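You operate a simulated robot arm through the tools that you are given. There is no shell and no other tool.

You run a simulated robot arm. Do the job below in one go: nothing can be reset, and whatever is moved stays where it is left.

TASK
Put things in order on the sample bench. At the end: the white label card (marked "hand cream") from the sample bench stands where the white pestle stood; the pink lump is on the grey round plate; the clear red-band beaker stands where the pink lump stood; the white pestle stands where the clear red-band beaker stood; whatever was shut is shut again. Leave all else as you found it, and nothing knocked over.
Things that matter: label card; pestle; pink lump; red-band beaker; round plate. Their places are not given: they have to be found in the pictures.

The check looks at the end state, three seconds after you hand in, the way a careful person would. Anything else that was tipped, shoved, dropped, spilled or broken makes it a failure.

THE ROBOT
A 6-joint arm with a two-finger gripper, fixed in place. Base frame: the origin is at the foot of the arm, x ahead of it, y to its left, z up; the work surface is at about z = 900. Readings come in mm, degrees, newtons and seconds.
With the tool pointing down near the work surface it reaches from about 140 to 680 mm from the base axis. Its first joint turns from -66.0 to 66.0 degrees. Payload 2.45 kg.
The TCP is the grasp point between the finger pads, 30 mm short of the fingertips. In the tool frame z runs along the fingers and y along their closing line. Largest opening 106 mm; the body of the gripper starts 79 mm behind the TCP.
Orientation is that of the tool frame in the base frame, as [roll, pitch, yaw] about the fixed x, y, z axes, in that order (R = Rz(yaw) Ry(pitch) Rx(roll)). With the fingers straight down and closing along the base's y, the tool's x points along the base's -x, its y along +y and its z along -z.

THE INTERFACE
- The arm moves only by the tool play_rows. Its arguments are lists of equal length, an entry for each row: "offset": the shift along the base's x, y, z in cm, a list of three; "rot": the turn, a rotation vector about the base's x, y, z in degrees, a list of three; "claw": the gripper command, from -1 (fully open) to 1 (shut), values between in proportion. In form: {"offset": [[x, y, z], ...], "rot": [[ax, ay, az], ...], "claw": [claw, ...]}. A call has 1 to 20 rows; each row is the pose to reach, as a shift and turn from the pose commanded when the call began. Each row takes 0.2 s and may step no farther than 50 mm and 8.6 degrees from the row before; otherwise, or with a gripper value out of range, the whole call is refused. A pose out of reach is approached as far as the arm can. The call stops where the force on the tool passes 40 N (or 10 N more than at its start, if that is more) or the arm is blocked; 0.2 s more then pass. The fingers move at their own pace (about 153 mm/s each) and stop on an object; they squeeze with about 31 N. The grip force told is the motor's: it shows also when the fingers shut on nothing. Time passes only in rows, and 0.2 s behind the last, so rows that repeat a pose let the fingers close. It gives the time, the measured TCP pose, the force on the tool (base axes), the opening and the grip force at its end, in the units of the frame above (readings bear some noise), with the torque about the TCP (base axes, N m) and any sound that the robot's microphone picked up.
- Cameras (640 x 400 px; columns grow to the right, rows downward): "scene" is fixed at [68.2, 439.7, 1387.6]; the picture's right is [-0.50, -0.86, 0.00], its down [-0.62, 0.36, -0.69] and it looks along [0.60, -0.35, -0.72] (base axes); focal length 265 px, centre (320, 200). "wrist" rides on the gripper at [76, -2, -106] in the tool frame; the picture's right is [0.02, 1.00, 0.00], its down [-0.78, 0.02, -0.62] and it looks along [-0.62, 0.01, 0.78] (tool axes); focal length 247 px, centre (320, 200).
- snapshot(camera): a new picture of that camera. It takes no simulated time.
- pixel_to_xyz(camera, pixels): for up to 12 pixels [column, row] of the newest picture of that camera ("zoom" is the newest enlarged one), the place [x, y, z] in the base frame of the surface seen there, good to about 2 mm. It takes no simulated time.
- close_up(camera, box): a new picture of the part [left, top, right, bottom] of that camera's present view, enlarged. It takes no simulated time.
- hand_in(): hands the job in; it is judged then, once.

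Unless the task says otherwise, let go and move clear before handing in.

The tools are called as a command line: name --argument value ..., lists and objects as JSON in quotes. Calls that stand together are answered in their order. play_rows: Moves the arm, as the interface text tells. Its arguments: {"type":"object","properties":{"offset":{"type":"array","items":{"type":"array","items":{"type":"number"}}},"rot":{"type":"array","items":{"type":"array","items":{"type":"number"}}},"claw":{"type":"array","items":{"type":"number"}}},"required":["offset","rot","claw"]} The other tools are called the same way: snapshot (camera) takes a picture; pixel_to_xyz (camera, pixels) gives the place of the surface under pixels of a picture; close_up (camera, box) takes an enlarged picture of a part of a camera's view; hand_in () hands the job in.

At the start:

```text
clock: 0.0
tcp_pos: [344.5, 141.1, 1155.1]
ee_rot: [179.9, 0.0, -180.0]
wrist_force: [0.7, -0.8, -0.1]
ft_torque: [-0.03, 0.01, -0.04]
finger_gap: 106.1
gripper_force: 0.0
```

scene: 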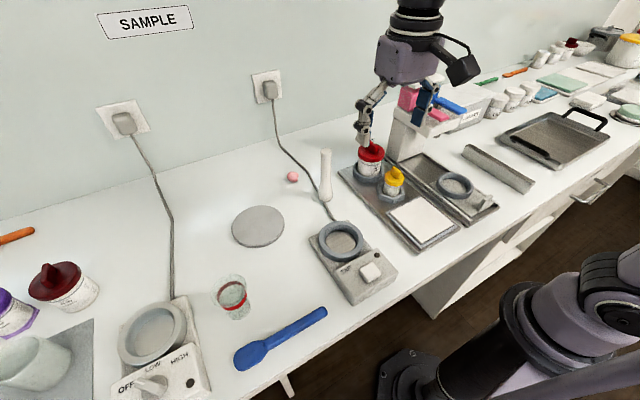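
wrist: 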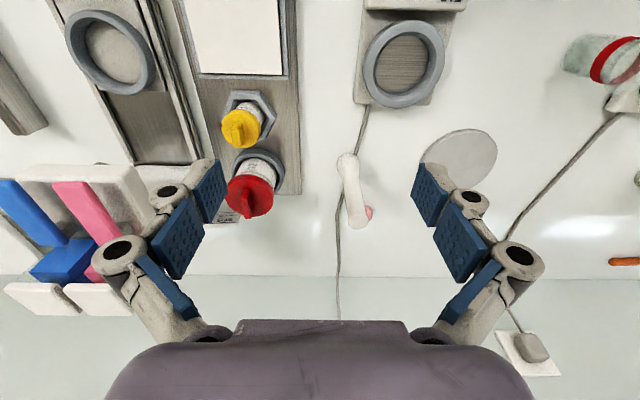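

The scene shows the pestle near (326,175), the pink lump at (293,177), the round plate at (258,226) and the beaker at (233,297). I can't see the label card yet, so I'll take enlarged views to find it.

close_up --camera "scene" --box '[200, 130, 360, 330]'

close_up --camera "scene" --box '[330, 60, 530, 270]'

close_up --camera "scene" --box '[470, 20, 640, 140]'

close_up --camera "scene" --box '[0, 220, 240, 400]'

snapshot --camera "wrist"

```text
2.00 times, centred on (280, 230) of scene
```

zoom: 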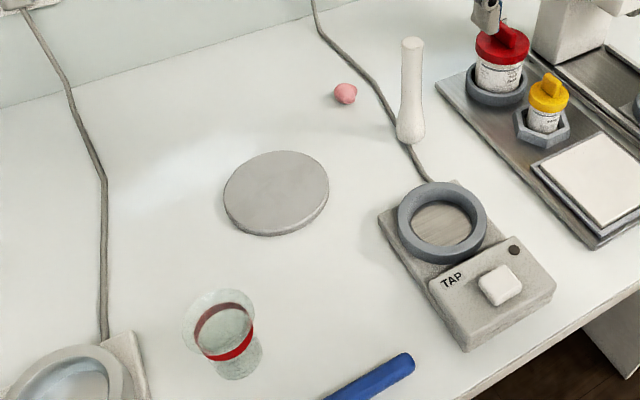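

```text
1.90 times, centred on (430, 165) of scene
```

zoom: 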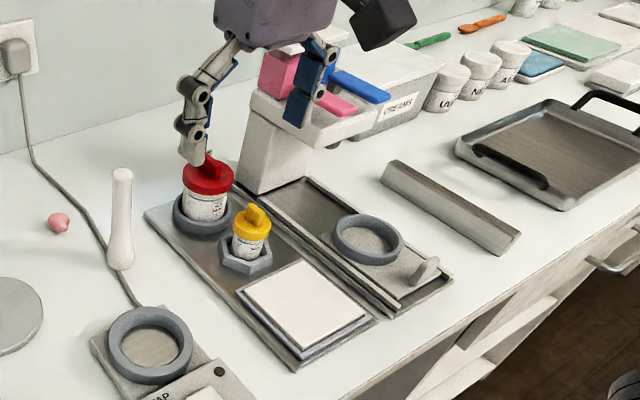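

```text
3.33 times, centred on (555, 80) of scene
```

zoom: 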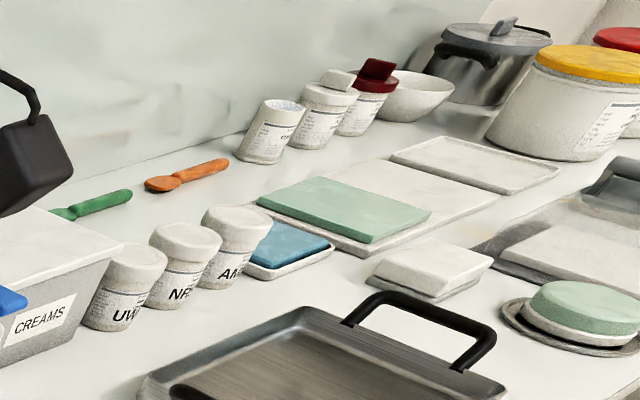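

```text
2.22 times, centred on (120, 310) of scene
```

zoom: 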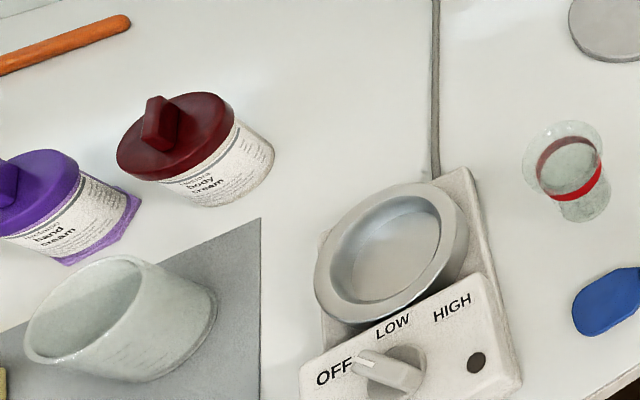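

```text
taken
```

wrist: 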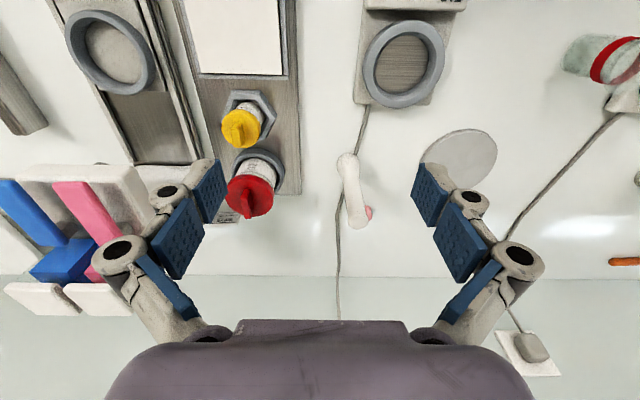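

In the wrist view something with print lies beside the red jar near (228,217), hidden from the scene camera. I'll enlarge it.

close_up --camera "wrist" --box '[180, 80, 320, 240]'

close_up --camera "wrist" --box '[320, 100, 520, 240]'

close_up --camera "wrist" --box '[0, 130, 160, 330]'

close_up --camera "scene" --box '[330, 110, 430, 200]'

```text
2.50 times, centred on (250, 160) of wrist
```

zoom: 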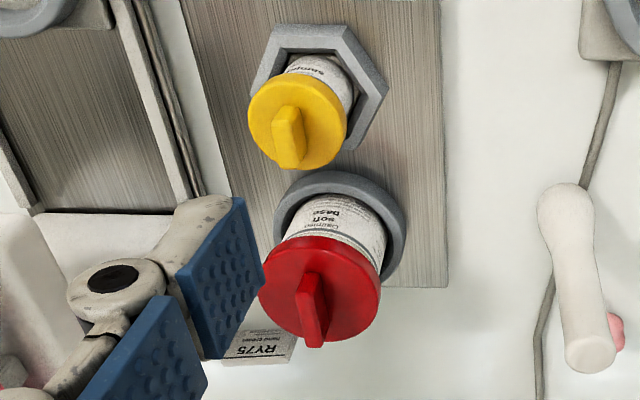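

```text
2.86 times, centred on (420, 170) of wrist
```

zoom: 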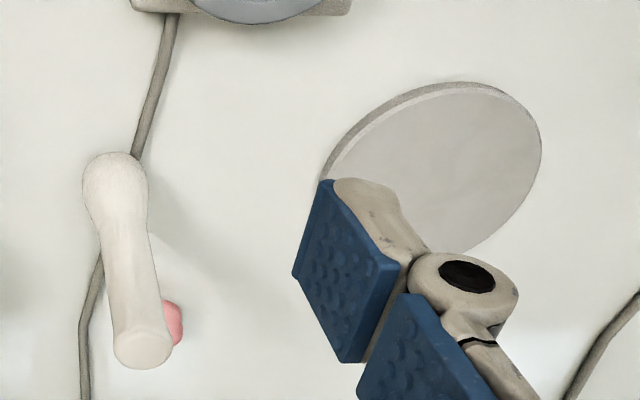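

```text
2.00 times, centred on (80, 230) of wrist
```

zoom: 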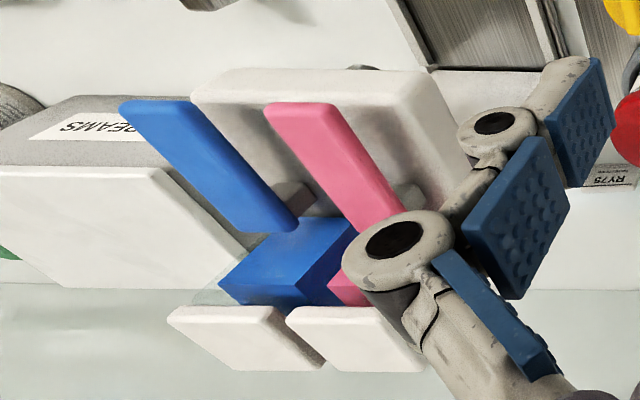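

```text
4.44 times, centred on (380, 155) of scene
```

zoom: 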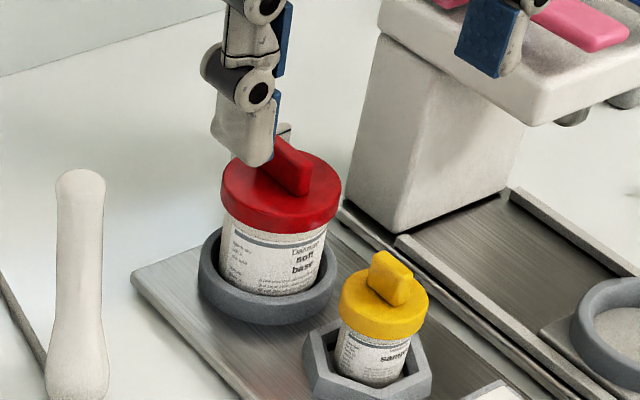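

A card labelled "RY75 / hand cream" stands behind the red jar, at zoom (258,345). Next I'll measure places.

snapshot --camera "scene"

pixel_to_xyz --camera "scene" --pixels '[[325, 152], [325, 175], [326, 199], [293, 172], [293, 177], [293, 181], [258, 226], [233, 230], [284, 225], [258, 206], [258, 246], [310, 177]]'

pixel_to_xyz --camera "wrist" --pixels '[[228, 217], [238, 221], [222, 214], [224, 222], [346, 160], [355, 225], [369, 212], [250, 195], [240, 130], [285, 185], [300, 150], [270, 225]]'

close_up --camera "scene" --box '[200, 260, 270, 330]'

```text
taken
```

scene: 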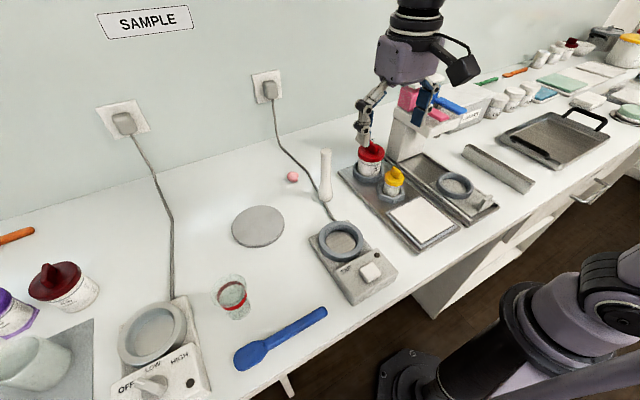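

```text
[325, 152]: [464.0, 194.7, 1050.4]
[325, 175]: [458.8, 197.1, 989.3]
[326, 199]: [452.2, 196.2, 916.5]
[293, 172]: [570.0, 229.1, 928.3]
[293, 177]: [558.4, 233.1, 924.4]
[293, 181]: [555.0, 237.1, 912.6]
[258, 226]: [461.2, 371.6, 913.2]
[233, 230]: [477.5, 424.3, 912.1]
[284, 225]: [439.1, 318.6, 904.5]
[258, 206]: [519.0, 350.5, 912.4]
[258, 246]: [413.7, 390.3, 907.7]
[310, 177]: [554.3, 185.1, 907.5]
```

```text
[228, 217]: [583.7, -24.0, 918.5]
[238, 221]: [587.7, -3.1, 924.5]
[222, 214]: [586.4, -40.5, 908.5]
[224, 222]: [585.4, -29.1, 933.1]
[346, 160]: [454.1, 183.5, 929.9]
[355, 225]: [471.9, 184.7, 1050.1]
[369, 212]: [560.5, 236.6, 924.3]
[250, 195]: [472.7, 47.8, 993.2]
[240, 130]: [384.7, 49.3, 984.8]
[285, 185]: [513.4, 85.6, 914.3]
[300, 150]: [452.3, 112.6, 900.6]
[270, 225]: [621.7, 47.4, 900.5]
```

```text
5.71 times, centred on (235, 295) of scene
```

zoom: 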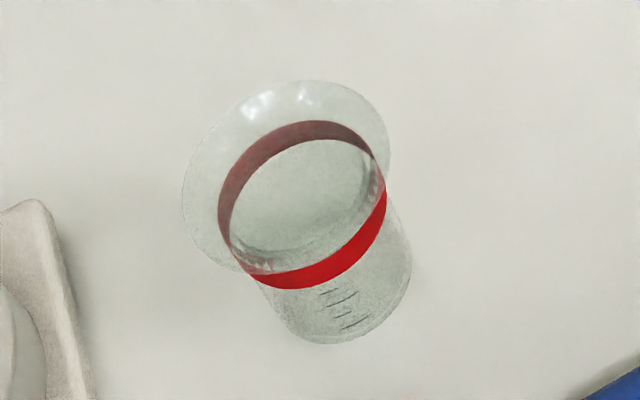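

The card is near x≈585, y −45…0, z up to ~935. Next I'll measure the beaker and the obstacles around all the places.

pixel_to_xyz --camera "zoom" --pixels '[[320, 275], [250, 270], [385, 200], [330, 343], [410, 270], [280, 310], [190, 200], [300, 82], [300, 200], [388, 150], [215, 225], [350, 310]]'

pixel_to_xyz --camera "scene" --pixels '[[325, 310], [240, 365], [265, 340], [200, 330], [186, 305], [170, 305], [340, 230], [313, 238], [345, 222], [370, 270], [173, 215], [305, 160]]'

```text
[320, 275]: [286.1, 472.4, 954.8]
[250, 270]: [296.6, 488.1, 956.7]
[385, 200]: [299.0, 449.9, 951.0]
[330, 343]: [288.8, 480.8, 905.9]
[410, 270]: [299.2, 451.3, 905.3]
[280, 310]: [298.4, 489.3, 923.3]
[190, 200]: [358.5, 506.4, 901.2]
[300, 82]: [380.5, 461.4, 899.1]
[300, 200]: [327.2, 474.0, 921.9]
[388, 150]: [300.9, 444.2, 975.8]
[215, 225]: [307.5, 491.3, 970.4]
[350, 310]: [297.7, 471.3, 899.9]
```

```text
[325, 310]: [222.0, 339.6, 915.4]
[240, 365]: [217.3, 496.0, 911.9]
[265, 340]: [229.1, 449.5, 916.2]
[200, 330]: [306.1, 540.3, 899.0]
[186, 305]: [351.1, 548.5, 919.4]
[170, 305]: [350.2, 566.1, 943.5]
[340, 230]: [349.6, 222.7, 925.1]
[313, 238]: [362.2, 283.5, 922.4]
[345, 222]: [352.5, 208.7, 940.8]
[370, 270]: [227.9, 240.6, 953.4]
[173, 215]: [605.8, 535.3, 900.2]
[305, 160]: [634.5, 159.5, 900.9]
```

The beaker stands near (308,470) with its rim at about z 975. Before I move the camera to view the card, I'll measure the tower by it.

pixel_to_xyz --camera "wrist" --pixels '[[40, 215], [85, 215], [140, 190], [150, 175], [60, 170], [65, 255], [40, 300], [95, 300], [110, 180], [250, 180], [250, 208], [105, 270]]'

pixel_to_xyz --camera "scene" --pixels '[[405, 95], [440, 113], [450, 105], [400, 125], [400, 150], [390, 150], [371, 147], [385, 160], [357, 165], [418, 93], [470, 100], [428, 128]]'

```text
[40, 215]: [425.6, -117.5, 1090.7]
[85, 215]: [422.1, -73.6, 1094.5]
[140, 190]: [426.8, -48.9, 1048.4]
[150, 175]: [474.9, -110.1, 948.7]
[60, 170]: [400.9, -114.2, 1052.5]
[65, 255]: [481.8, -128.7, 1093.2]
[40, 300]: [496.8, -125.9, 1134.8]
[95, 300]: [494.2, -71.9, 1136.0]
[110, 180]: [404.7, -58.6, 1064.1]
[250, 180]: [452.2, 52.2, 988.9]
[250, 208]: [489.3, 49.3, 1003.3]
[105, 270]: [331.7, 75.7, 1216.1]
```

```text
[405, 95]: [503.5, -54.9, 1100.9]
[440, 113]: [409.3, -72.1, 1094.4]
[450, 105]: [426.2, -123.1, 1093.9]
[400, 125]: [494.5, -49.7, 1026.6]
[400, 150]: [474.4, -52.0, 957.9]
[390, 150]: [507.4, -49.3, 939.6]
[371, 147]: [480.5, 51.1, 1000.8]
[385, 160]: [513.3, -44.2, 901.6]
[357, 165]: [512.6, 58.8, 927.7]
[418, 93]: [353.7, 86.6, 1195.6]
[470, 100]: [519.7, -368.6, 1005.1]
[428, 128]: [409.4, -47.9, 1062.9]
```

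The tower reaches up to z≈1140 at y<−48, and the jar reaches z≈1003. I'll raise the arm and move over to view the card from above.

play_rows --offset '[[1, -2, 3], [3, -5, 6], [5, -9, 7], [7, -12, 7], [8, -14, 7], [8, -14, 7]]' --rot '[[0, 0, 0], [0, 0, 0], [0, 0, 0], [0, 0, 0], [0, 0, 0], [0, 0, 0]]' --claw '[-1, -1, -1, -1, -1, -1]'

snapshot --camera "wrist"

snapshot --camera "scene"

```text
clock: 1.4
tcp_pos: [424.5, 1.8, 1224.6]
ee_rot: [179.9, 0.0, -180.0]
wrist_force: [-0.2, 0.1, -0.2]
ft_torque: [0.0, -0.01, 0.02]
finger_gap: 106.0
gripper_force: 0.1
```

```text
taken
```

wrist: 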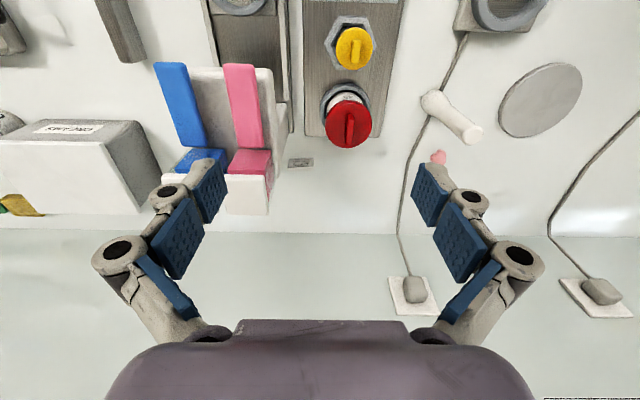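

```text
taken
```

scene: 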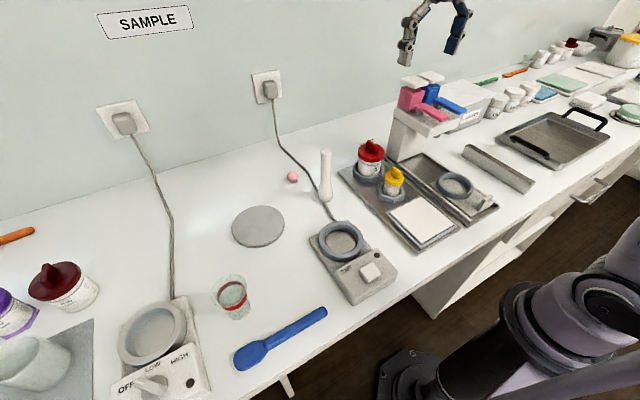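

close_up --camera "wrist" --box '[260, 135, 340, 190]'

pixel_to_xyz --camera "wrist" --pixels '[[290, 163], [300, 163], [311, 163], [300, 159], [300, 167], [255, 205], [265, 160], [250, 185], [300, 180], [300, 230], [281, 100], [300, 240]]'

```text
7.27 times, centred on (300, 162) of wrist
```

zoom: 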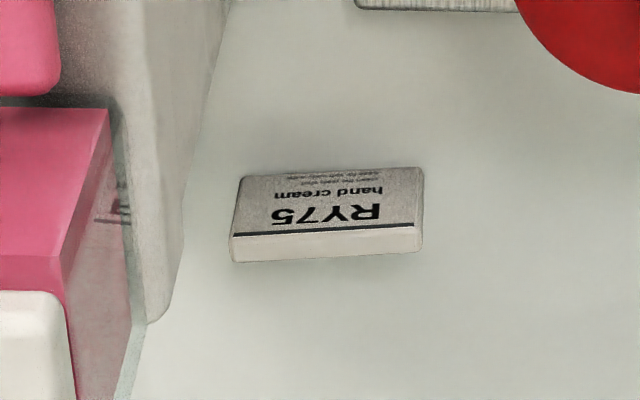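

```text
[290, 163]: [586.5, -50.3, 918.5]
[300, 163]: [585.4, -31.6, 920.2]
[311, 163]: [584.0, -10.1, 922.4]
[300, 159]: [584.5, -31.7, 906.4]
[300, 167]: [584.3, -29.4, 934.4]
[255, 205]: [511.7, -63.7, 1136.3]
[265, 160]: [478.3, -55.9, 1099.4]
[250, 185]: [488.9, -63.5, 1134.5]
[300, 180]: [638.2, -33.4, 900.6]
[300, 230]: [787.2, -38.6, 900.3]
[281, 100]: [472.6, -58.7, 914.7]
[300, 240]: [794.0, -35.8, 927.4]
```

The card stands upright with its face towards −x. I'll measure its edges exactly.

pixel_to_xyz --camera "zoom" --pixels '[[240, 180], [415, 172], [238, 225], [415, 218], [235, 242], [235, 257], [415, 232], [415, 245], [325, 180], [325, 222], [325, 235], [325, 252]]'

pixel_to_xyz --camera "wrist" --pixels '[[268, 212], [275, 180], [272, 195], [258, 212], [268, 175], [280, 130], [265, 190], [240, 212]]'

```text
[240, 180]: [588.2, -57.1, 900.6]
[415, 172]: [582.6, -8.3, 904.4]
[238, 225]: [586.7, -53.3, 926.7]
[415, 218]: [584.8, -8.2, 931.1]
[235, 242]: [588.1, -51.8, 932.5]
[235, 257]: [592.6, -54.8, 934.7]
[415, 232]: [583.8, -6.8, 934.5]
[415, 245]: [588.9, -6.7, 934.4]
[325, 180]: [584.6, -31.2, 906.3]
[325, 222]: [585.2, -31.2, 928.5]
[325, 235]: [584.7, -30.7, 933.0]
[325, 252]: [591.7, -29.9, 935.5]
```

```text
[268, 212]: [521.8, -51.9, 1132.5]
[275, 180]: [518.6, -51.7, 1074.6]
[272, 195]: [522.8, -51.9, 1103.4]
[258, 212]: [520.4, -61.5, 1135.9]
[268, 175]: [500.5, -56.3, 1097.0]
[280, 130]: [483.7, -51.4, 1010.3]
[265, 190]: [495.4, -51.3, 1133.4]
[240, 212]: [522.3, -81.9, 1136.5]
```

The card is 50 mm wide and about 8 mm thick, centred near (589,−31), and upright. I'll start with the lump, so I'm moving over to view the pestle and lump area.

play_rows --offset '[[1, 4, 0], [2, 8.5, 0], [3, 13, 0], [3.5, 17.5, 0], [3.5, 21, 0], [3.5, 23.3, -3], [3.5, 23.3, -6], [3.5, 23.3, -6]]' --rot '[[0, 0, 0], [0, 0, 0], [0, 0, 0], [0, 0, 0], [0, 0, 0], [0, 0, 0], [0, 0, 0], [0, 0, 0]]' --claw '[-1, -1, -1, -1, -1, -1, -1, -1]'

snapshot --camera "wrist"

snapshot --camera "scene"

```text
clock: 3.2
tcp_pos: [459.7, 235.6, 1164.2]
ee_rot: [179.9, 0.0, -180.0]
wrist_force: [-0.4, 0.8, 0.2]
ft_torque: [-0.02, 0.03, 0.02]
finger_gap: 106.0
gripper_force: 0.2
```

```text
taken
```

wrist: 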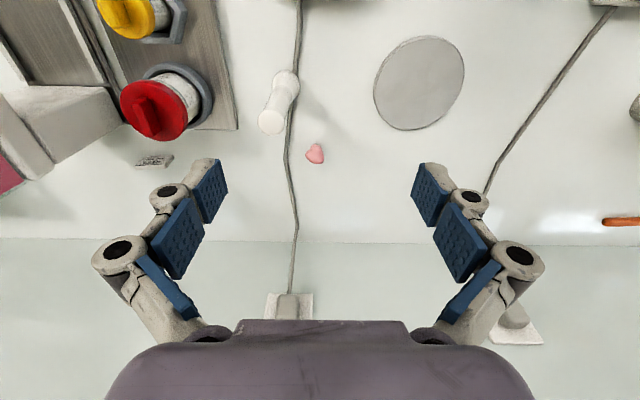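

```text
taken
```

scene: 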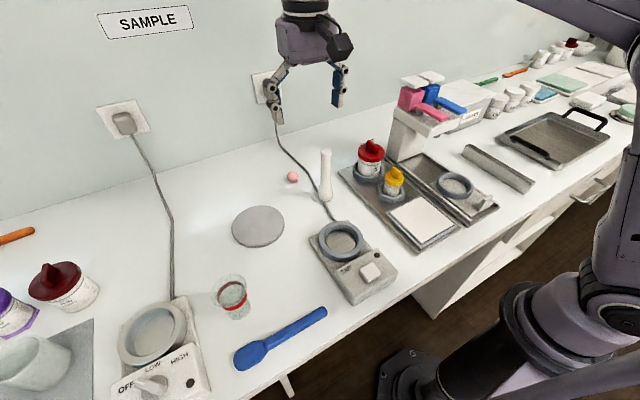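

close_up --camera "wrist" --box '[250, 60, 350, 180]'

pixel_to_xyz --camera "zoom" --pixels '[[425, 302], [375, 320], [398, 285], [398, 320], [390, 340], [410, 335], [280, 60], [335, 60], [305, 40], [228, 240], [320, 200], [305, 260]]'

pixel_to_xyz --camera "wrist" --pixels '[[373, 90], [464, 75], [418, 84], [428, 37], [410, 128], [390, 55], [450, 110], [295, 30], [290, 150], [288, 120], [272, 120], [284, 80]]'

```text
3.33 times, centred on (300, 120) of wrist
```

zoom: 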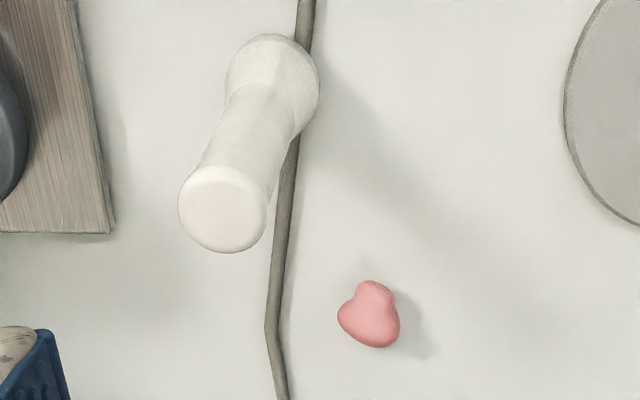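

```text
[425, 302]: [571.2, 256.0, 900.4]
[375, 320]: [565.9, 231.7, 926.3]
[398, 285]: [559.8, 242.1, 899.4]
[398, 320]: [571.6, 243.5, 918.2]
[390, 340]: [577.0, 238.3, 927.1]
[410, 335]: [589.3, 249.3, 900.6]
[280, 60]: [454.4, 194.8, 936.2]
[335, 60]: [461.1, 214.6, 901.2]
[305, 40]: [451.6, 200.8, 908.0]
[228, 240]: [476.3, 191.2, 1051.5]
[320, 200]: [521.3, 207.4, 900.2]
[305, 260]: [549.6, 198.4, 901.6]
```

```text
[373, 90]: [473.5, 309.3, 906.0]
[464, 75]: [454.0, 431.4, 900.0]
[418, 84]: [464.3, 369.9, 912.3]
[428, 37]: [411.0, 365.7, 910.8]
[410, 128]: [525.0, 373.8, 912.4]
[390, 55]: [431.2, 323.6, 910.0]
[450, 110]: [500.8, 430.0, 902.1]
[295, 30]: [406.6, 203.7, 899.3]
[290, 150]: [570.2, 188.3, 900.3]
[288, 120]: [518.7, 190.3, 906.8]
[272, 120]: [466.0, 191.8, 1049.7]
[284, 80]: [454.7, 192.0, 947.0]
```

The lump is heart-shaped, near (569,237). The pestle axis is near (467,192). I'll measure the lump's outline more closely.

close_up --camera "wrist" --box '[296, 135, 336, 170]'

pixel_to_xyz --camera "zoom" --pixels '[[290, 100], [300, 130], [200, 190], [240, 200], [300, 200], [360, 200], [380, 240], [330, 280], [250, 240], [300, 240], [215, 220], [340, 150]]'

close_up --camera "scene" --box '[278, 145, 343, 210]'

```text
11.43 times, centred on (316, 152) of wrist
```

zoom: 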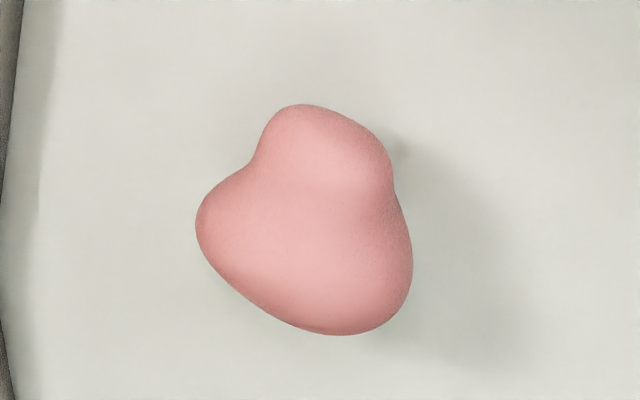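

```text
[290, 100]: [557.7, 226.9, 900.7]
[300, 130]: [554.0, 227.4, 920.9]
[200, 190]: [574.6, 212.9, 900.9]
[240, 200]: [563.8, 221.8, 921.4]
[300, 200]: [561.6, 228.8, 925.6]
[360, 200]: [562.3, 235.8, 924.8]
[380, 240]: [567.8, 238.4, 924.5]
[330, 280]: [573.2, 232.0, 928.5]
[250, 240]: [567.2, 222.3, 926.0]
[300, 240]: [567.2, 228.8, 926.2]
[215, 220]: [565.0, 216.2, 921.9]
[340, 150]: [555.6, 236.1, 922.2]
```

```text
6.15 times, centred on (310, 178) of scene
```

zoom: 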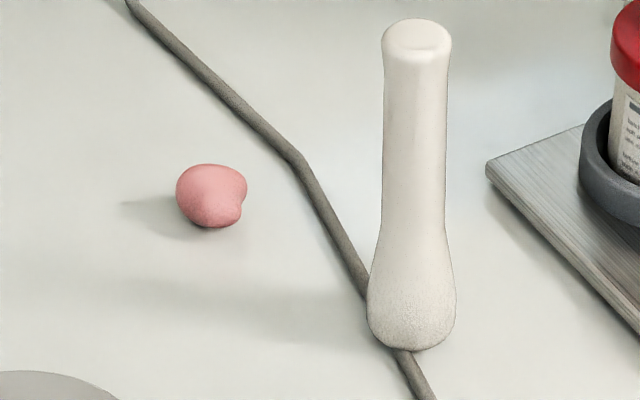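

The lump spans roughly 554–578 by 216–241 and is about 28 mm high. The pestle is close enough that the camera could hit it, so I'll turn the tool −45° to swing the camera away. Then I'll half-close the fingers and hover above the lump.

play_rows --offset '[[2, 0, 0], [4, 0, 0], [6, 0, 0], [8, 0, 0], [10, -0.3, 0], [10.68, -0.51, -4], [10.68, -0.51, -8], [10.68, -0.51, -12], [10.68, -0.51, -15], [10.68, -0.51, -15]]' --rot '[[0, 0, -8], [0, 0, -16], [0, 0, -24], [0, 0, -32], [0, 0, -40], [0, 0, -45], [0, 0, -45], [0, 0, -45], [0, 0, -45], [0, 0, -45]]' --claw '[0.13, 0.13, 0.13, 0.13, 0.13, 0.13, 0.13, 0.13, 0.13, 0.13]'

snapshot --camera "wrist"

snapshot --camera "scene"

```text
clock: 5.4
tcp_pos: [565.3, 229.2, 1014.5]
ee_rot: [179.9, 0.0, 135.0]
wrist_force: [0.7, -0.2, 0.4]
ft_torque: [0.02, 0.03, 0.02]
finger_gap: 46.2
gripper_force: 0.1
out of reach, approached as far as the arm can: row 4, 5
```

```text
taken
```

wrist: 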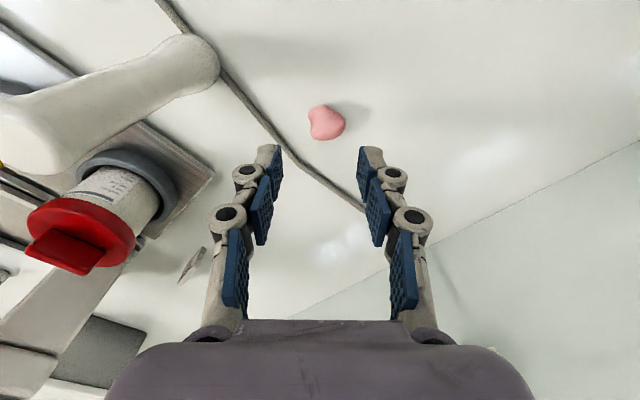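

```text
taken
```

scene: 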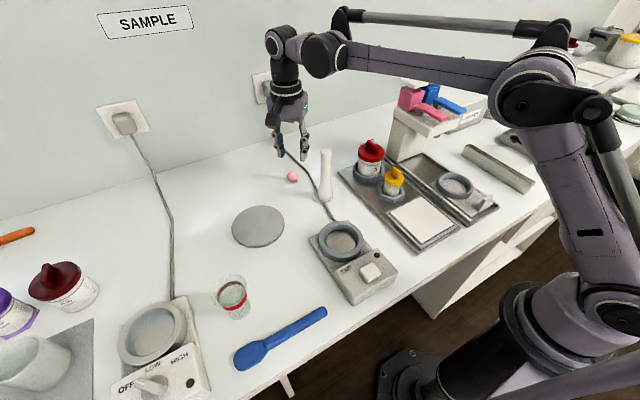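

The gripper hovers over the lump with a 46 mm gap. I'll check the lump's position from this view at (326,122).

pixel_to_xyz --camera "wrist" --pixels '[[312, 115], [312, 128], [326, 122], [341, 125], [326, 110], [330, 136], [240, 95], [270, 135], [310, 175], [165, 70]]'

close_up --camera "wrist" --box '[290, 95, 370, 145]'

```text
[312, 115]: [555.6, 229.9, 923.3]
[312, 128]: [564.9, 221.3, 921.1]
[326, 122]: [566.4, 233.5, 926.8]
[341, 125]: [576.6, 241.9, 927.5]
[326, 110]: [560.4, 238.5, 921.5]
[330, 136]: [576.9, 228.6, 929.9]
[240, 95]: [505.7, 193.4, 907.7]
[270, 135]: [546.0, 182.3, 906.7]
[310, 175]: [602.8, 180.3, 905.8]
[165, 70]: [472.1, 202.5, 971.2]
```

```text
8.00 times, centred on (330, 120) of wrist
```

zoom: 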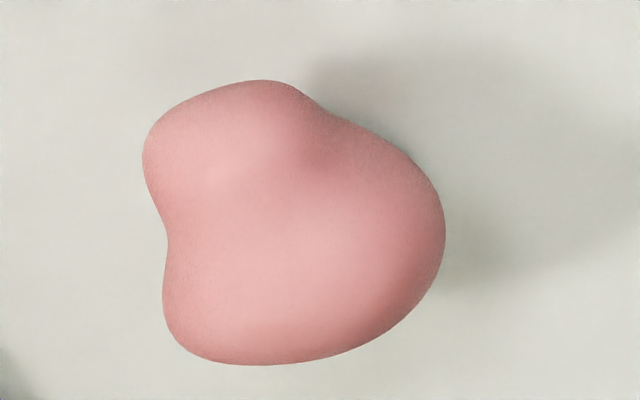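

The lump centre is near (569.5,232.5). I'll correct the position by +3.5/+3 mm, descend and close gently.

play_rows --offset '[[0.4, 0.33, -2], [0.4, 0.33, -4], [0.4, 0.33, -6], [0.4, 0.33, -7.3], [0.4, 0.33, -8.0], [0.4, 0.33, -8.0], [0.4, 0.33, -8.0], [0.4, 0.33, -8.0]]' --rot '[[0, 0, 0], [0, 0, 0], [0, 0, 0], [0, 0, 0], [0, 0, 0], [0, 0, 0], [0, 0, 0], [0, 0, 0]]' --claw '[0.13, 0.13, 0.13, 0.13, 0.13, 0.13, 0.4, 0.7]'

snapshot --camera "wrist"

close_up --camera "scene" --box '[260, 120, 350, 210]'

```text
clock: 6.3
tcp_pos: [570.2, 232.6, 956.3]
ee_rot: [179.9, 0.2, 135.0]
wrist_force: [-1.6, -2.5, 29.2]
ft_torque: [-0.1, 0.07, -0.01]
finger_gap: 6.1
gripper_force: 23.4
stopped in row 4: the force on the tool passed its limit at 60 N (the readings are from after the stop); the commanded pose is now the measured one
```

```text
taken
```

wrist: 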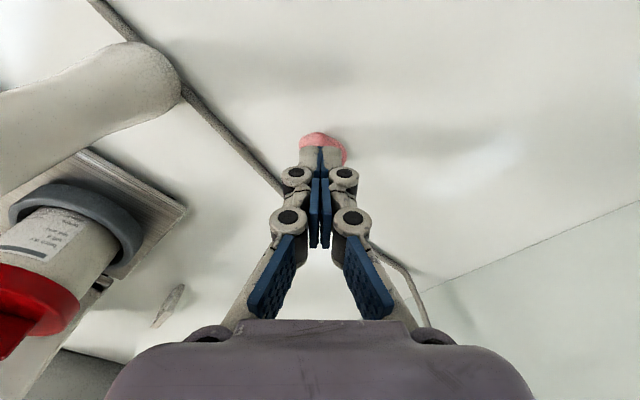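

```text
4.44 times, centred on (305, 165) of scene
```

zoom: 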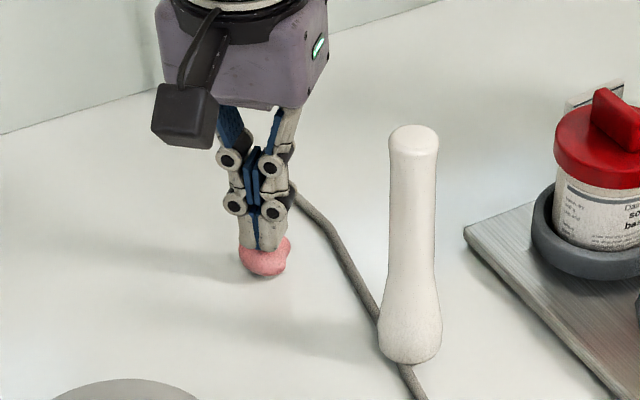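

The descent stopped with 60 N on the tool, and the fingers had shut to 6 mm on top of the lump, which the commanded 0.13 does not explain. I'll back off straight up, reopen, and look.

play_rows --offset '[[0, 0, 0.3], [0, 0, 1], [0, 0, 3], [0, 0, 5]]' --rot '[[0, 0, 0], [0, 0, 0], [0, 0, 0], [0, 0, 0]]' --claw '[0.13, 0.13, 0.13, 0.13]'

snapshot --camera "wrist"

close_up --camera "scene" --box '[260, 120, 350, 210]'

```text
clock: 7.3
tcp_pos: [568.4, 231.7, 1005.7]
ee_rot: [179.9, 0.1, 135.0]
wrist_force: [0.3, -0.7, 0.1]
ft_torque: [0.01, -0.01, -0.01]
finger_gap: 46.3
gripper_force: 0.1
```

```text
taken
```

wrist: 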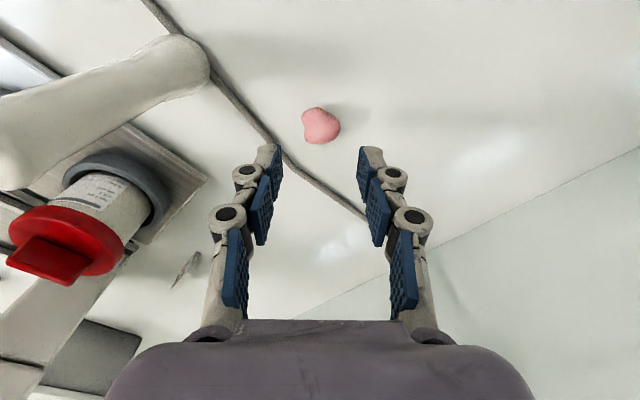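

```text
4.44 times, centred on (305, 165) of scene
```

zoom: 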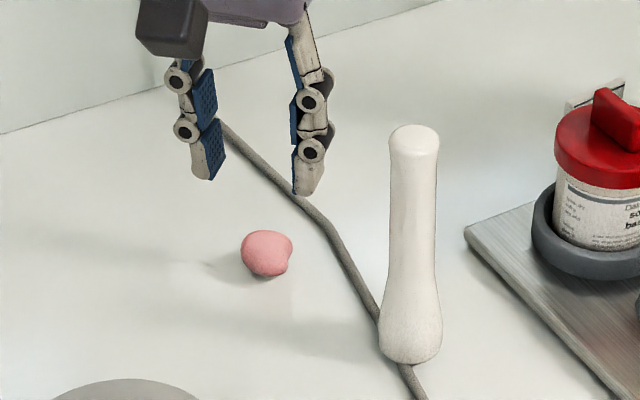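

The lump is intact and in place, and the fingers reopened to 46 mm. Before another approach I'll test how the claw commands act, here in free air.

play_rows --offset '[[0, 0, 0], [0, 0, 0], [0, 0, 0]]' --rot '[[0, 0, 0], [0, 0, 0], [0, 0, 0]]' --claw '[0.13, 0.4, 0.7]'

play_rows --offset '[[0, 0, 0], [0, 0, 0], [0, 0, 0]]' --rot '[[0, 0, 0], [0, 0, 0], [0, 0, 0]]' --claw '[0.13, 0.13, 0.13]'

play_rows --offset '[[0, 0, -1], [0, 0, -2], [0, 0, -2]]' --rot '[[0, 0, 0], [0, 0, 0], [0, 0, 0]]' --claw '[0.13, 0.13, 0.13]'

pixel_to_xyz --camera "wrist" --pixels '[[304, 118], [306, 132], [320, 126], [337, 128], [321, 112], [326, 142]]'

```text
clock: 8.1
tcp_pos: [568.7, 231.6, 1004.7]
ee_rot: [179.9, 0.2, 135.0]
wrist_force: [-0.2, -0.4, 0.1]
ft_torque: [0.0, -0.02, -0.04]
finger_gap: 15.8
gripper_force: 0.1
```

```text
clock: 8.9
tcp_pos: [567.9, 231.2, 1006.0]
ee_rot: [180.0, 0.1, 135.0]
wrist_force: [-0.8, 0.7, 0.3]
ft_torque: [-0.03, -0.01, 0.03]
finger_gap: 46.0
gripper_force: 0.0
```

```text
clock: 9.7
tcp_pos: [569.5, 232.0, 985.0]
ee_rot: [179.9, 0.1, 135.0]
wrist_force: [0.2, 1.0, -0.2]
ft_torque: [-0.02, -0.02, -0.03]
finger_gap: 46.3
gripper_force: 0.0
```

```text
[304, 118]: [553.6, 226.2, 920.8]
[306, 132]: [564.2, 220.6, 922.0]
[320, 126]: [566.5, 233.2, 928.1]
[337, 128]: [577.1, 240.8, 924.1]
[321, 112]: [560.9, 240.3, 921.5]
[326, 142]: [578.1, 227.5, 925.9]
```

Claw response in free air is normal. I'll go down in smaller steps and check the gap after each.

play_rows --offset '[[0, 0, -1], [0, 0, -2], [0, 0, -2.3]]' --rot '[[0, 0, 0], [0, 0, 0], [0, 0, 0]]' --claw '[0.13, 0.13, 0.13]'

snapshot --camera "wrist"

close_up --camera "scene" --box '[260, 120, 350, 210]'

```text
clock: 10.5
tcp_pos: [569.4, 231.5, 962.8]
ee_rot: [179.9, 0.1, 135.0]
wrist_force: [0.8, 0.7, 0.4]
ft_torque: [-0.02, 0.01, -0.01]
finger_gap: 46.4
gripper_force: 0.0
```

```text
taken
```

wrist: 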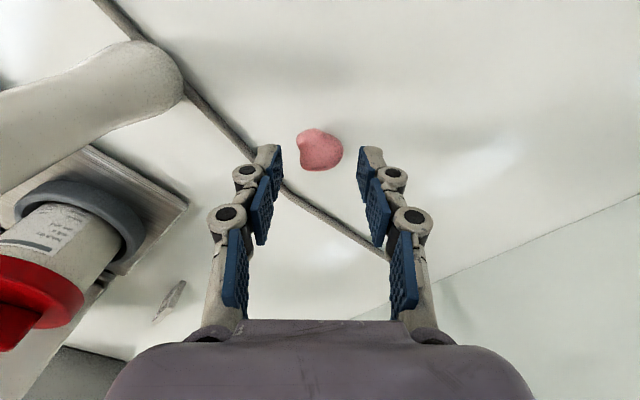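

```text
4.44 times, centred on (305, 165) of scene
```

zoom: 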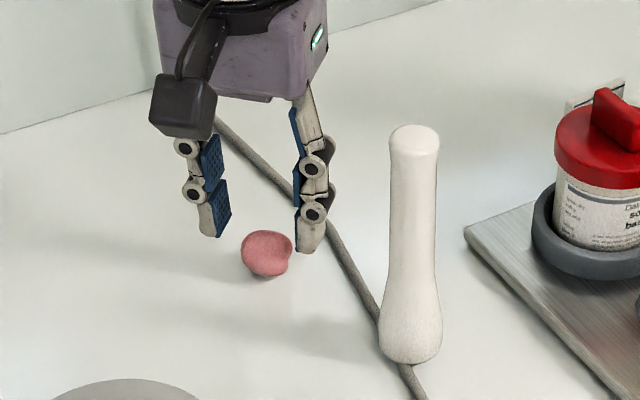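

The lump sits centred between the fingers (320,150), with the gap steady at 46 mm. I'll keep going down slowly.

play_rows --offset '[[0, 0, -0.6], [0, 0, -1.2]]' --rot '[[0, 0, 0], [0, 0, 0]]' --claw '[0.13, 0.13]'

snapshot --camera "wrist"

```text
clock: 11.1
tcp_pos: [570.3, 232.0, 956.8]
ee_rot: [179.9, 0.1, 135.0]
wrist_force: [-0.2, -0.7, 7.0]
ft_torque: [-0.01, 0.0, 0.01]
finger_gap: 6.0
gripper_force: 28.0
stopped in row 2: the force on the tool passed its limit at 56 N (the readings are from after the stop); the commanded pose is now the measured one
```

```text
taken
```

wrist: 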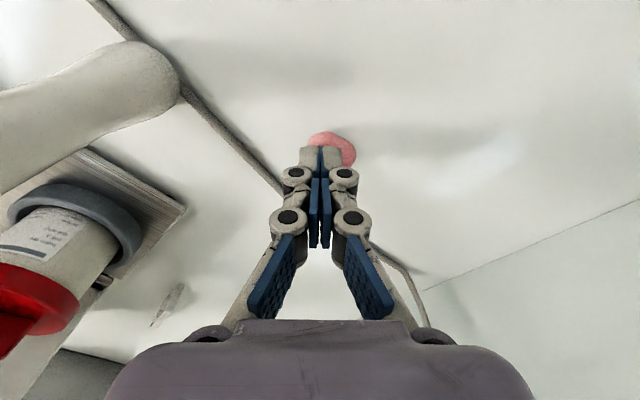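

The fingers shut on their own just as the lump's top (z≈929) came between the fingertips (tip z≈927), both times. It may be a reflex in the gripper. I'll back off, move to bare table alongside, and check whether they stay open at low height with nothing between them.

play_rows --offset '[[0, 0, 0.5], [0, 0, 1.5], [0, 0, 3], [-1.5, 1.5, 3], [-3.5, 3.5, 3], [-3.5, 3.5, 1.5], [-3.5, 3.5, 0], [-3.5, 3.5, -1.2], [-3.5, 3.5, -1.2]]' --rot '[[0, 0, 0], [0, 0, 0], [0, 0, 0], [0, 0, 0], [0, 0, 0], [0, 0, 0], [0, 0, 0], [0, 0, 0], [0, 0, 0]]' --claw '[0.13, 0.13, 0.13, 0.13, 0.13, 0.13, 0.13, 0.13, 0.13]'

snapshot --camera "wrist"

close_up --camera "scene" --box '[250, 120, 350, 220]'

```text
clock: 13.1
tcp_pos: [534.4, 267.2, 944.5]
ee_rot: [179.9, 0.2, 135.1]
wrist_force: [-0.1, 0.1, -0.6]
ft_torque: [-0.01, 0.01, -0.01]
finger_gap: 46.2
gripper_force: 0.1
```

```text
taken
```

wrist: 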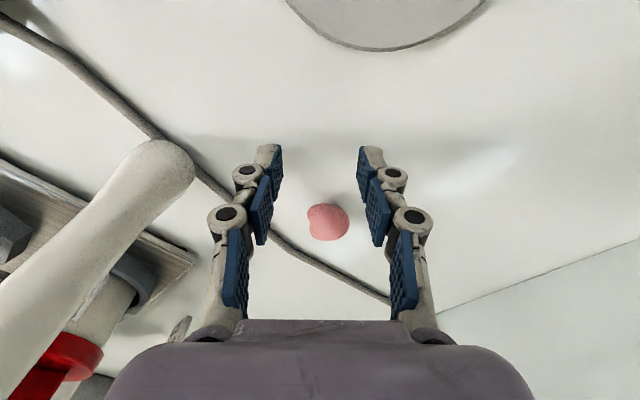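

```text
4.00 times, centred on (300, 170) of scene
```

zoom: 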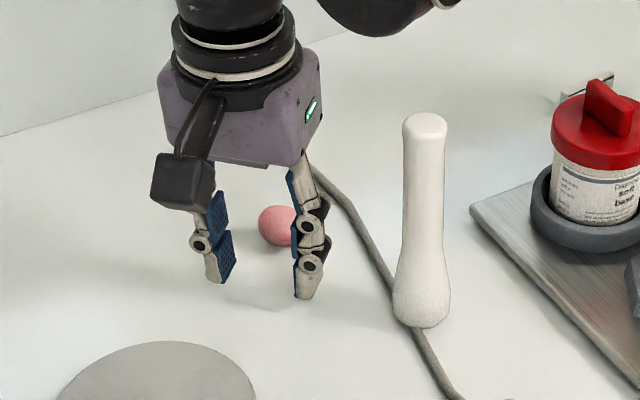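

With nothing between the fingers they stay open at z 944, so the reflex fires when something enters between the tips. I'll re-measure the lump, then slide in from the side with a wider gap so the closing ends around the lump's middle.

close_up --camera "wrist" --box '[290, 190, 370, 250]'

pixel_to_xyz --camera "wrist" --pixels '[[310, 214], [312, 228], [328, 222], [346, 222], [328, 207], [330, 236], [328, 204], [349, 220]]'

```text
6.67 times, centred on (330, 220) of wrist
```

zoom: 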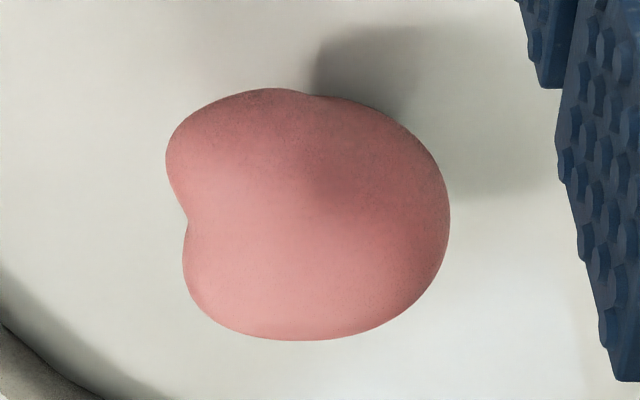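

```text
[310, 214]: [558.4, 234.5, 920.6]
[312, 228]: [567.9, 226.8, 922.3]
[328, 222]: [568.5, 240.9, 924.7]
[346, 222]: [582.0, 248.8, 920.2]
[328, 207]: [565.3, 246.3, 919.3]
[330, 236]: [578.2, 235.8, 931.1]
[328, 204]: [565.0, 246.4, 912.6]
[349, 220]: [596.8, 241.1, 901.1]
```

The lump has shifted slightly to about (573,240). I'll slide in at z≈938 with a 70 mm gap and close around its middle.

play_rows --offset '[[0.57, 0.57, -0.3], [0.57, 0.57, -0.65], [1.28, -0.14, -0.65], [1.98, -0.84, -0.65], [3.86, -2.72, -0.65], [3.86, -2.72, -0.65], [3.86, -2.72, -0.65], [3.86, -2.72, -0.65]]' --rot '[[0, 0, 0], [0, 0, 0], [0, 0, 0], [0, 0, 0], [0, 0, 0], [0, 0, 0], [0, 0, 0], [0, 0, 0]]' --claw '[-0.32, -0.32, -0.32, -0.32, -0.32, 0.6, 0.6, 0.6]'

snapshot --camera "wrist"

close_up --camera "scene" --box '[250, 120, 350, 220]'

```text
clock: 14.9
tcp_pos: [574.5, 238.6, 938.4]
ee_rot: [179.9, 0.1, 135.0]
wrist_force: [0.4, -0.1, 7.0]
ft_torque: [-0.06, 0.03, 0.01]
finger_gap: 56.7
gripper_force: 31.3
```

```text
taken
```

wrist: 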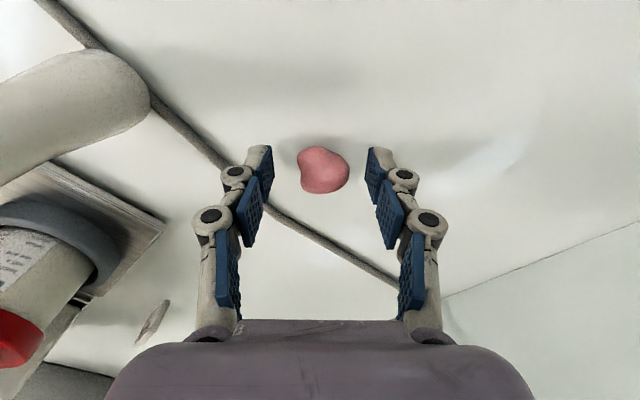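

```text
4.00 times, centred on (300, 170) of scene
```

zoom: 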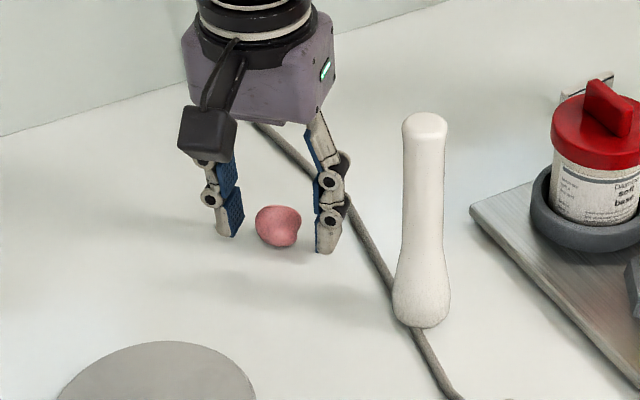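

The fingers report 31 N at a 57 mm gap, but the picture shows clear space between the pads and the lump. I'll look closer for something transparent.

close_up --camera "wrist" --box '[240, 110, 410, 220]'

close_up --camera "scene" --box '[270, 150, 330, 195]'

pixel_to_xyz --camera "wrist" --pixels '[[300, 155], [302, 180], [322, 170], [347, 170], [322, 150], [330, 190], [285, 170], [360, 170], [265, 175], [375, 175]]'

```text
3.64 times, centred on (325, 165) of wrist
```

zoom: 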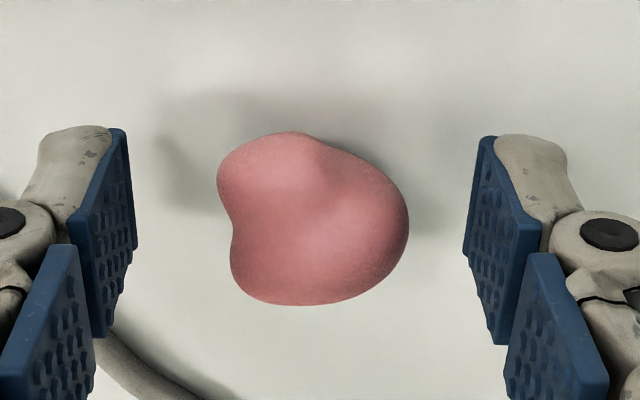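

```text
8.89 times, centred on (300, 172) of scene
```

zoom: 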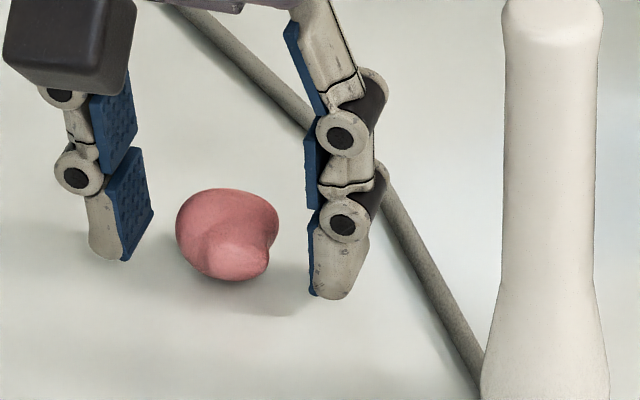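

```text
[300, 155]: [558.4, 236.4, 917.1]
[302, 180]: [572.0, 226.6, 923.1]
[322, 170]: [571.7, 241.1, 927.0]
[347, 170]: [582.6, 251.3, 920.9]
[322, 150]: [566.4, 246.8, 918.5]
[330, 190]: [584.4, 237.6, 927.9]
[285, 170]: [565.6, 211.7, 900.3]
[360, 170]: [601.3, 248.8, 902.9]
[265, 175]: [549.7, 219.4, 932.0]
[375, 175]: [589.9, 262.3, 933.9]
```

The pads really are held apart at about 57 mm with nothing visible touching them. I'll lift 2 cm gently, to see whether what they hold moves with the lump.

play_rows --offset '[[0, 0, 0.3], [0, 0, 0.8], [0, 0, 1.4], [0, 0, 2], [0, 0, 2]]' --rot '[[0, 0, 0], [0, 0, 0], [0, 0, 0], [0, 0, 0], [0, 0, 0]]' --claw '[0.6, 0.6, 0.6, 0.6, 0.6]'

snapshot --camera "wrist"

close_up --camera "scene" --box '[260, 130, 340, 200]'

```text
clock: 16.1
tcp_pos: [574.0, 239.7, 959.1]
ee_rot: [179.9, 0.1, 135.0]
wrist_force: [-0.4, -0.2, 4.0]
ft_torque: [0.03, 0.01, 0.06]
finger_gap: 18.6
gripper_force: 0.0
```

```text
taken
```

wrist: 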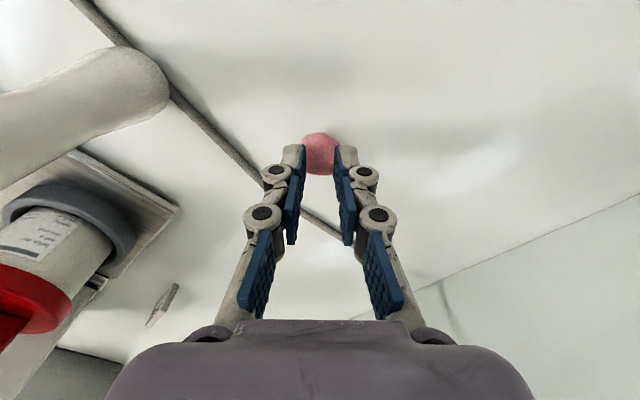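

```text
5.71 times, centred on (300, 165) of scene
```

zoom: 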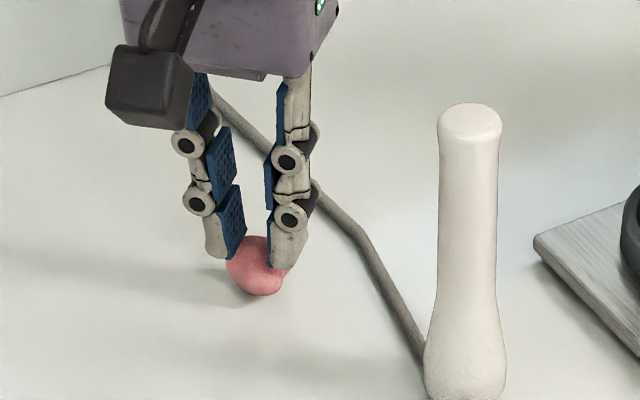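

At z 959 the fingers slid off and closed to 19 mm above the lump, which stayed on the table. I'll rise, open, and inspect the lump and its surroundings closely.

play_rows --offset '[[0, 0, 1], [0, 0, 3], [0, 0, 5], [-3, 3, 7], [-5, 5, 8], [-5, 5, 8]]' --rot '[[0, 0, 0], [0, 0, 0], [0, 0, 0], [0, 0, 0], [0, 0, 0], [0, 0, 0]]' --claw '[0.6, 0.3, 0, -0.5, -1, -1]'

close_up --camera "wrist" --box '[270, 120, 370, 200]'

close_up --camera "scene" --box '[270, 150, 320, 195]'

snapshot --camera "wrist"

```text
clock: 17.5
tcp_pos: [522.5, 290.4, 1038.8]
ee_rot: [179.9, 0.1, 135.1]
wrist_force: [-0.1, -0.6, 0.3]
ft_torque: [0.03, 0.01, -0.03]
finger_gap: 106.0
gripper_force: 0.0
```

```text
5.00 times, centred on (320, 160) of wrist
```

zoom: 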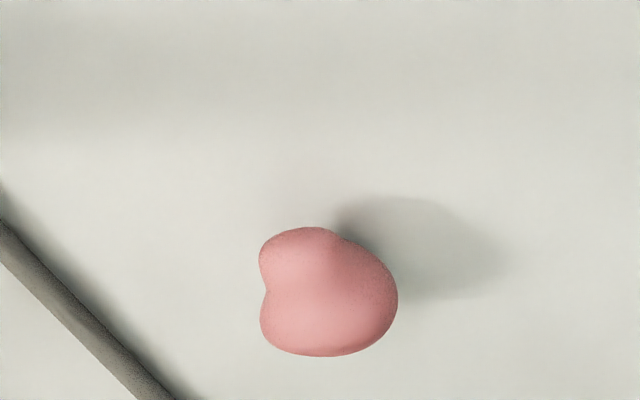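

```text
8.89 times, centred on (295, 172) of scene
```

zoom: 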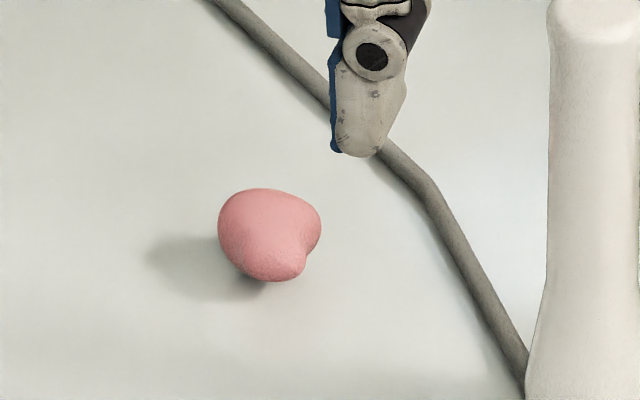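

```text
taken
```

wrist: 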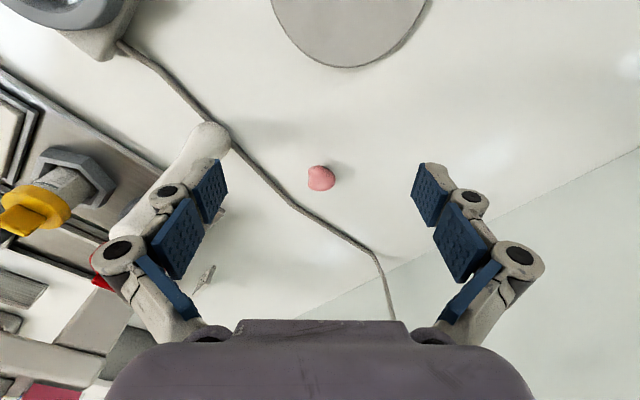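

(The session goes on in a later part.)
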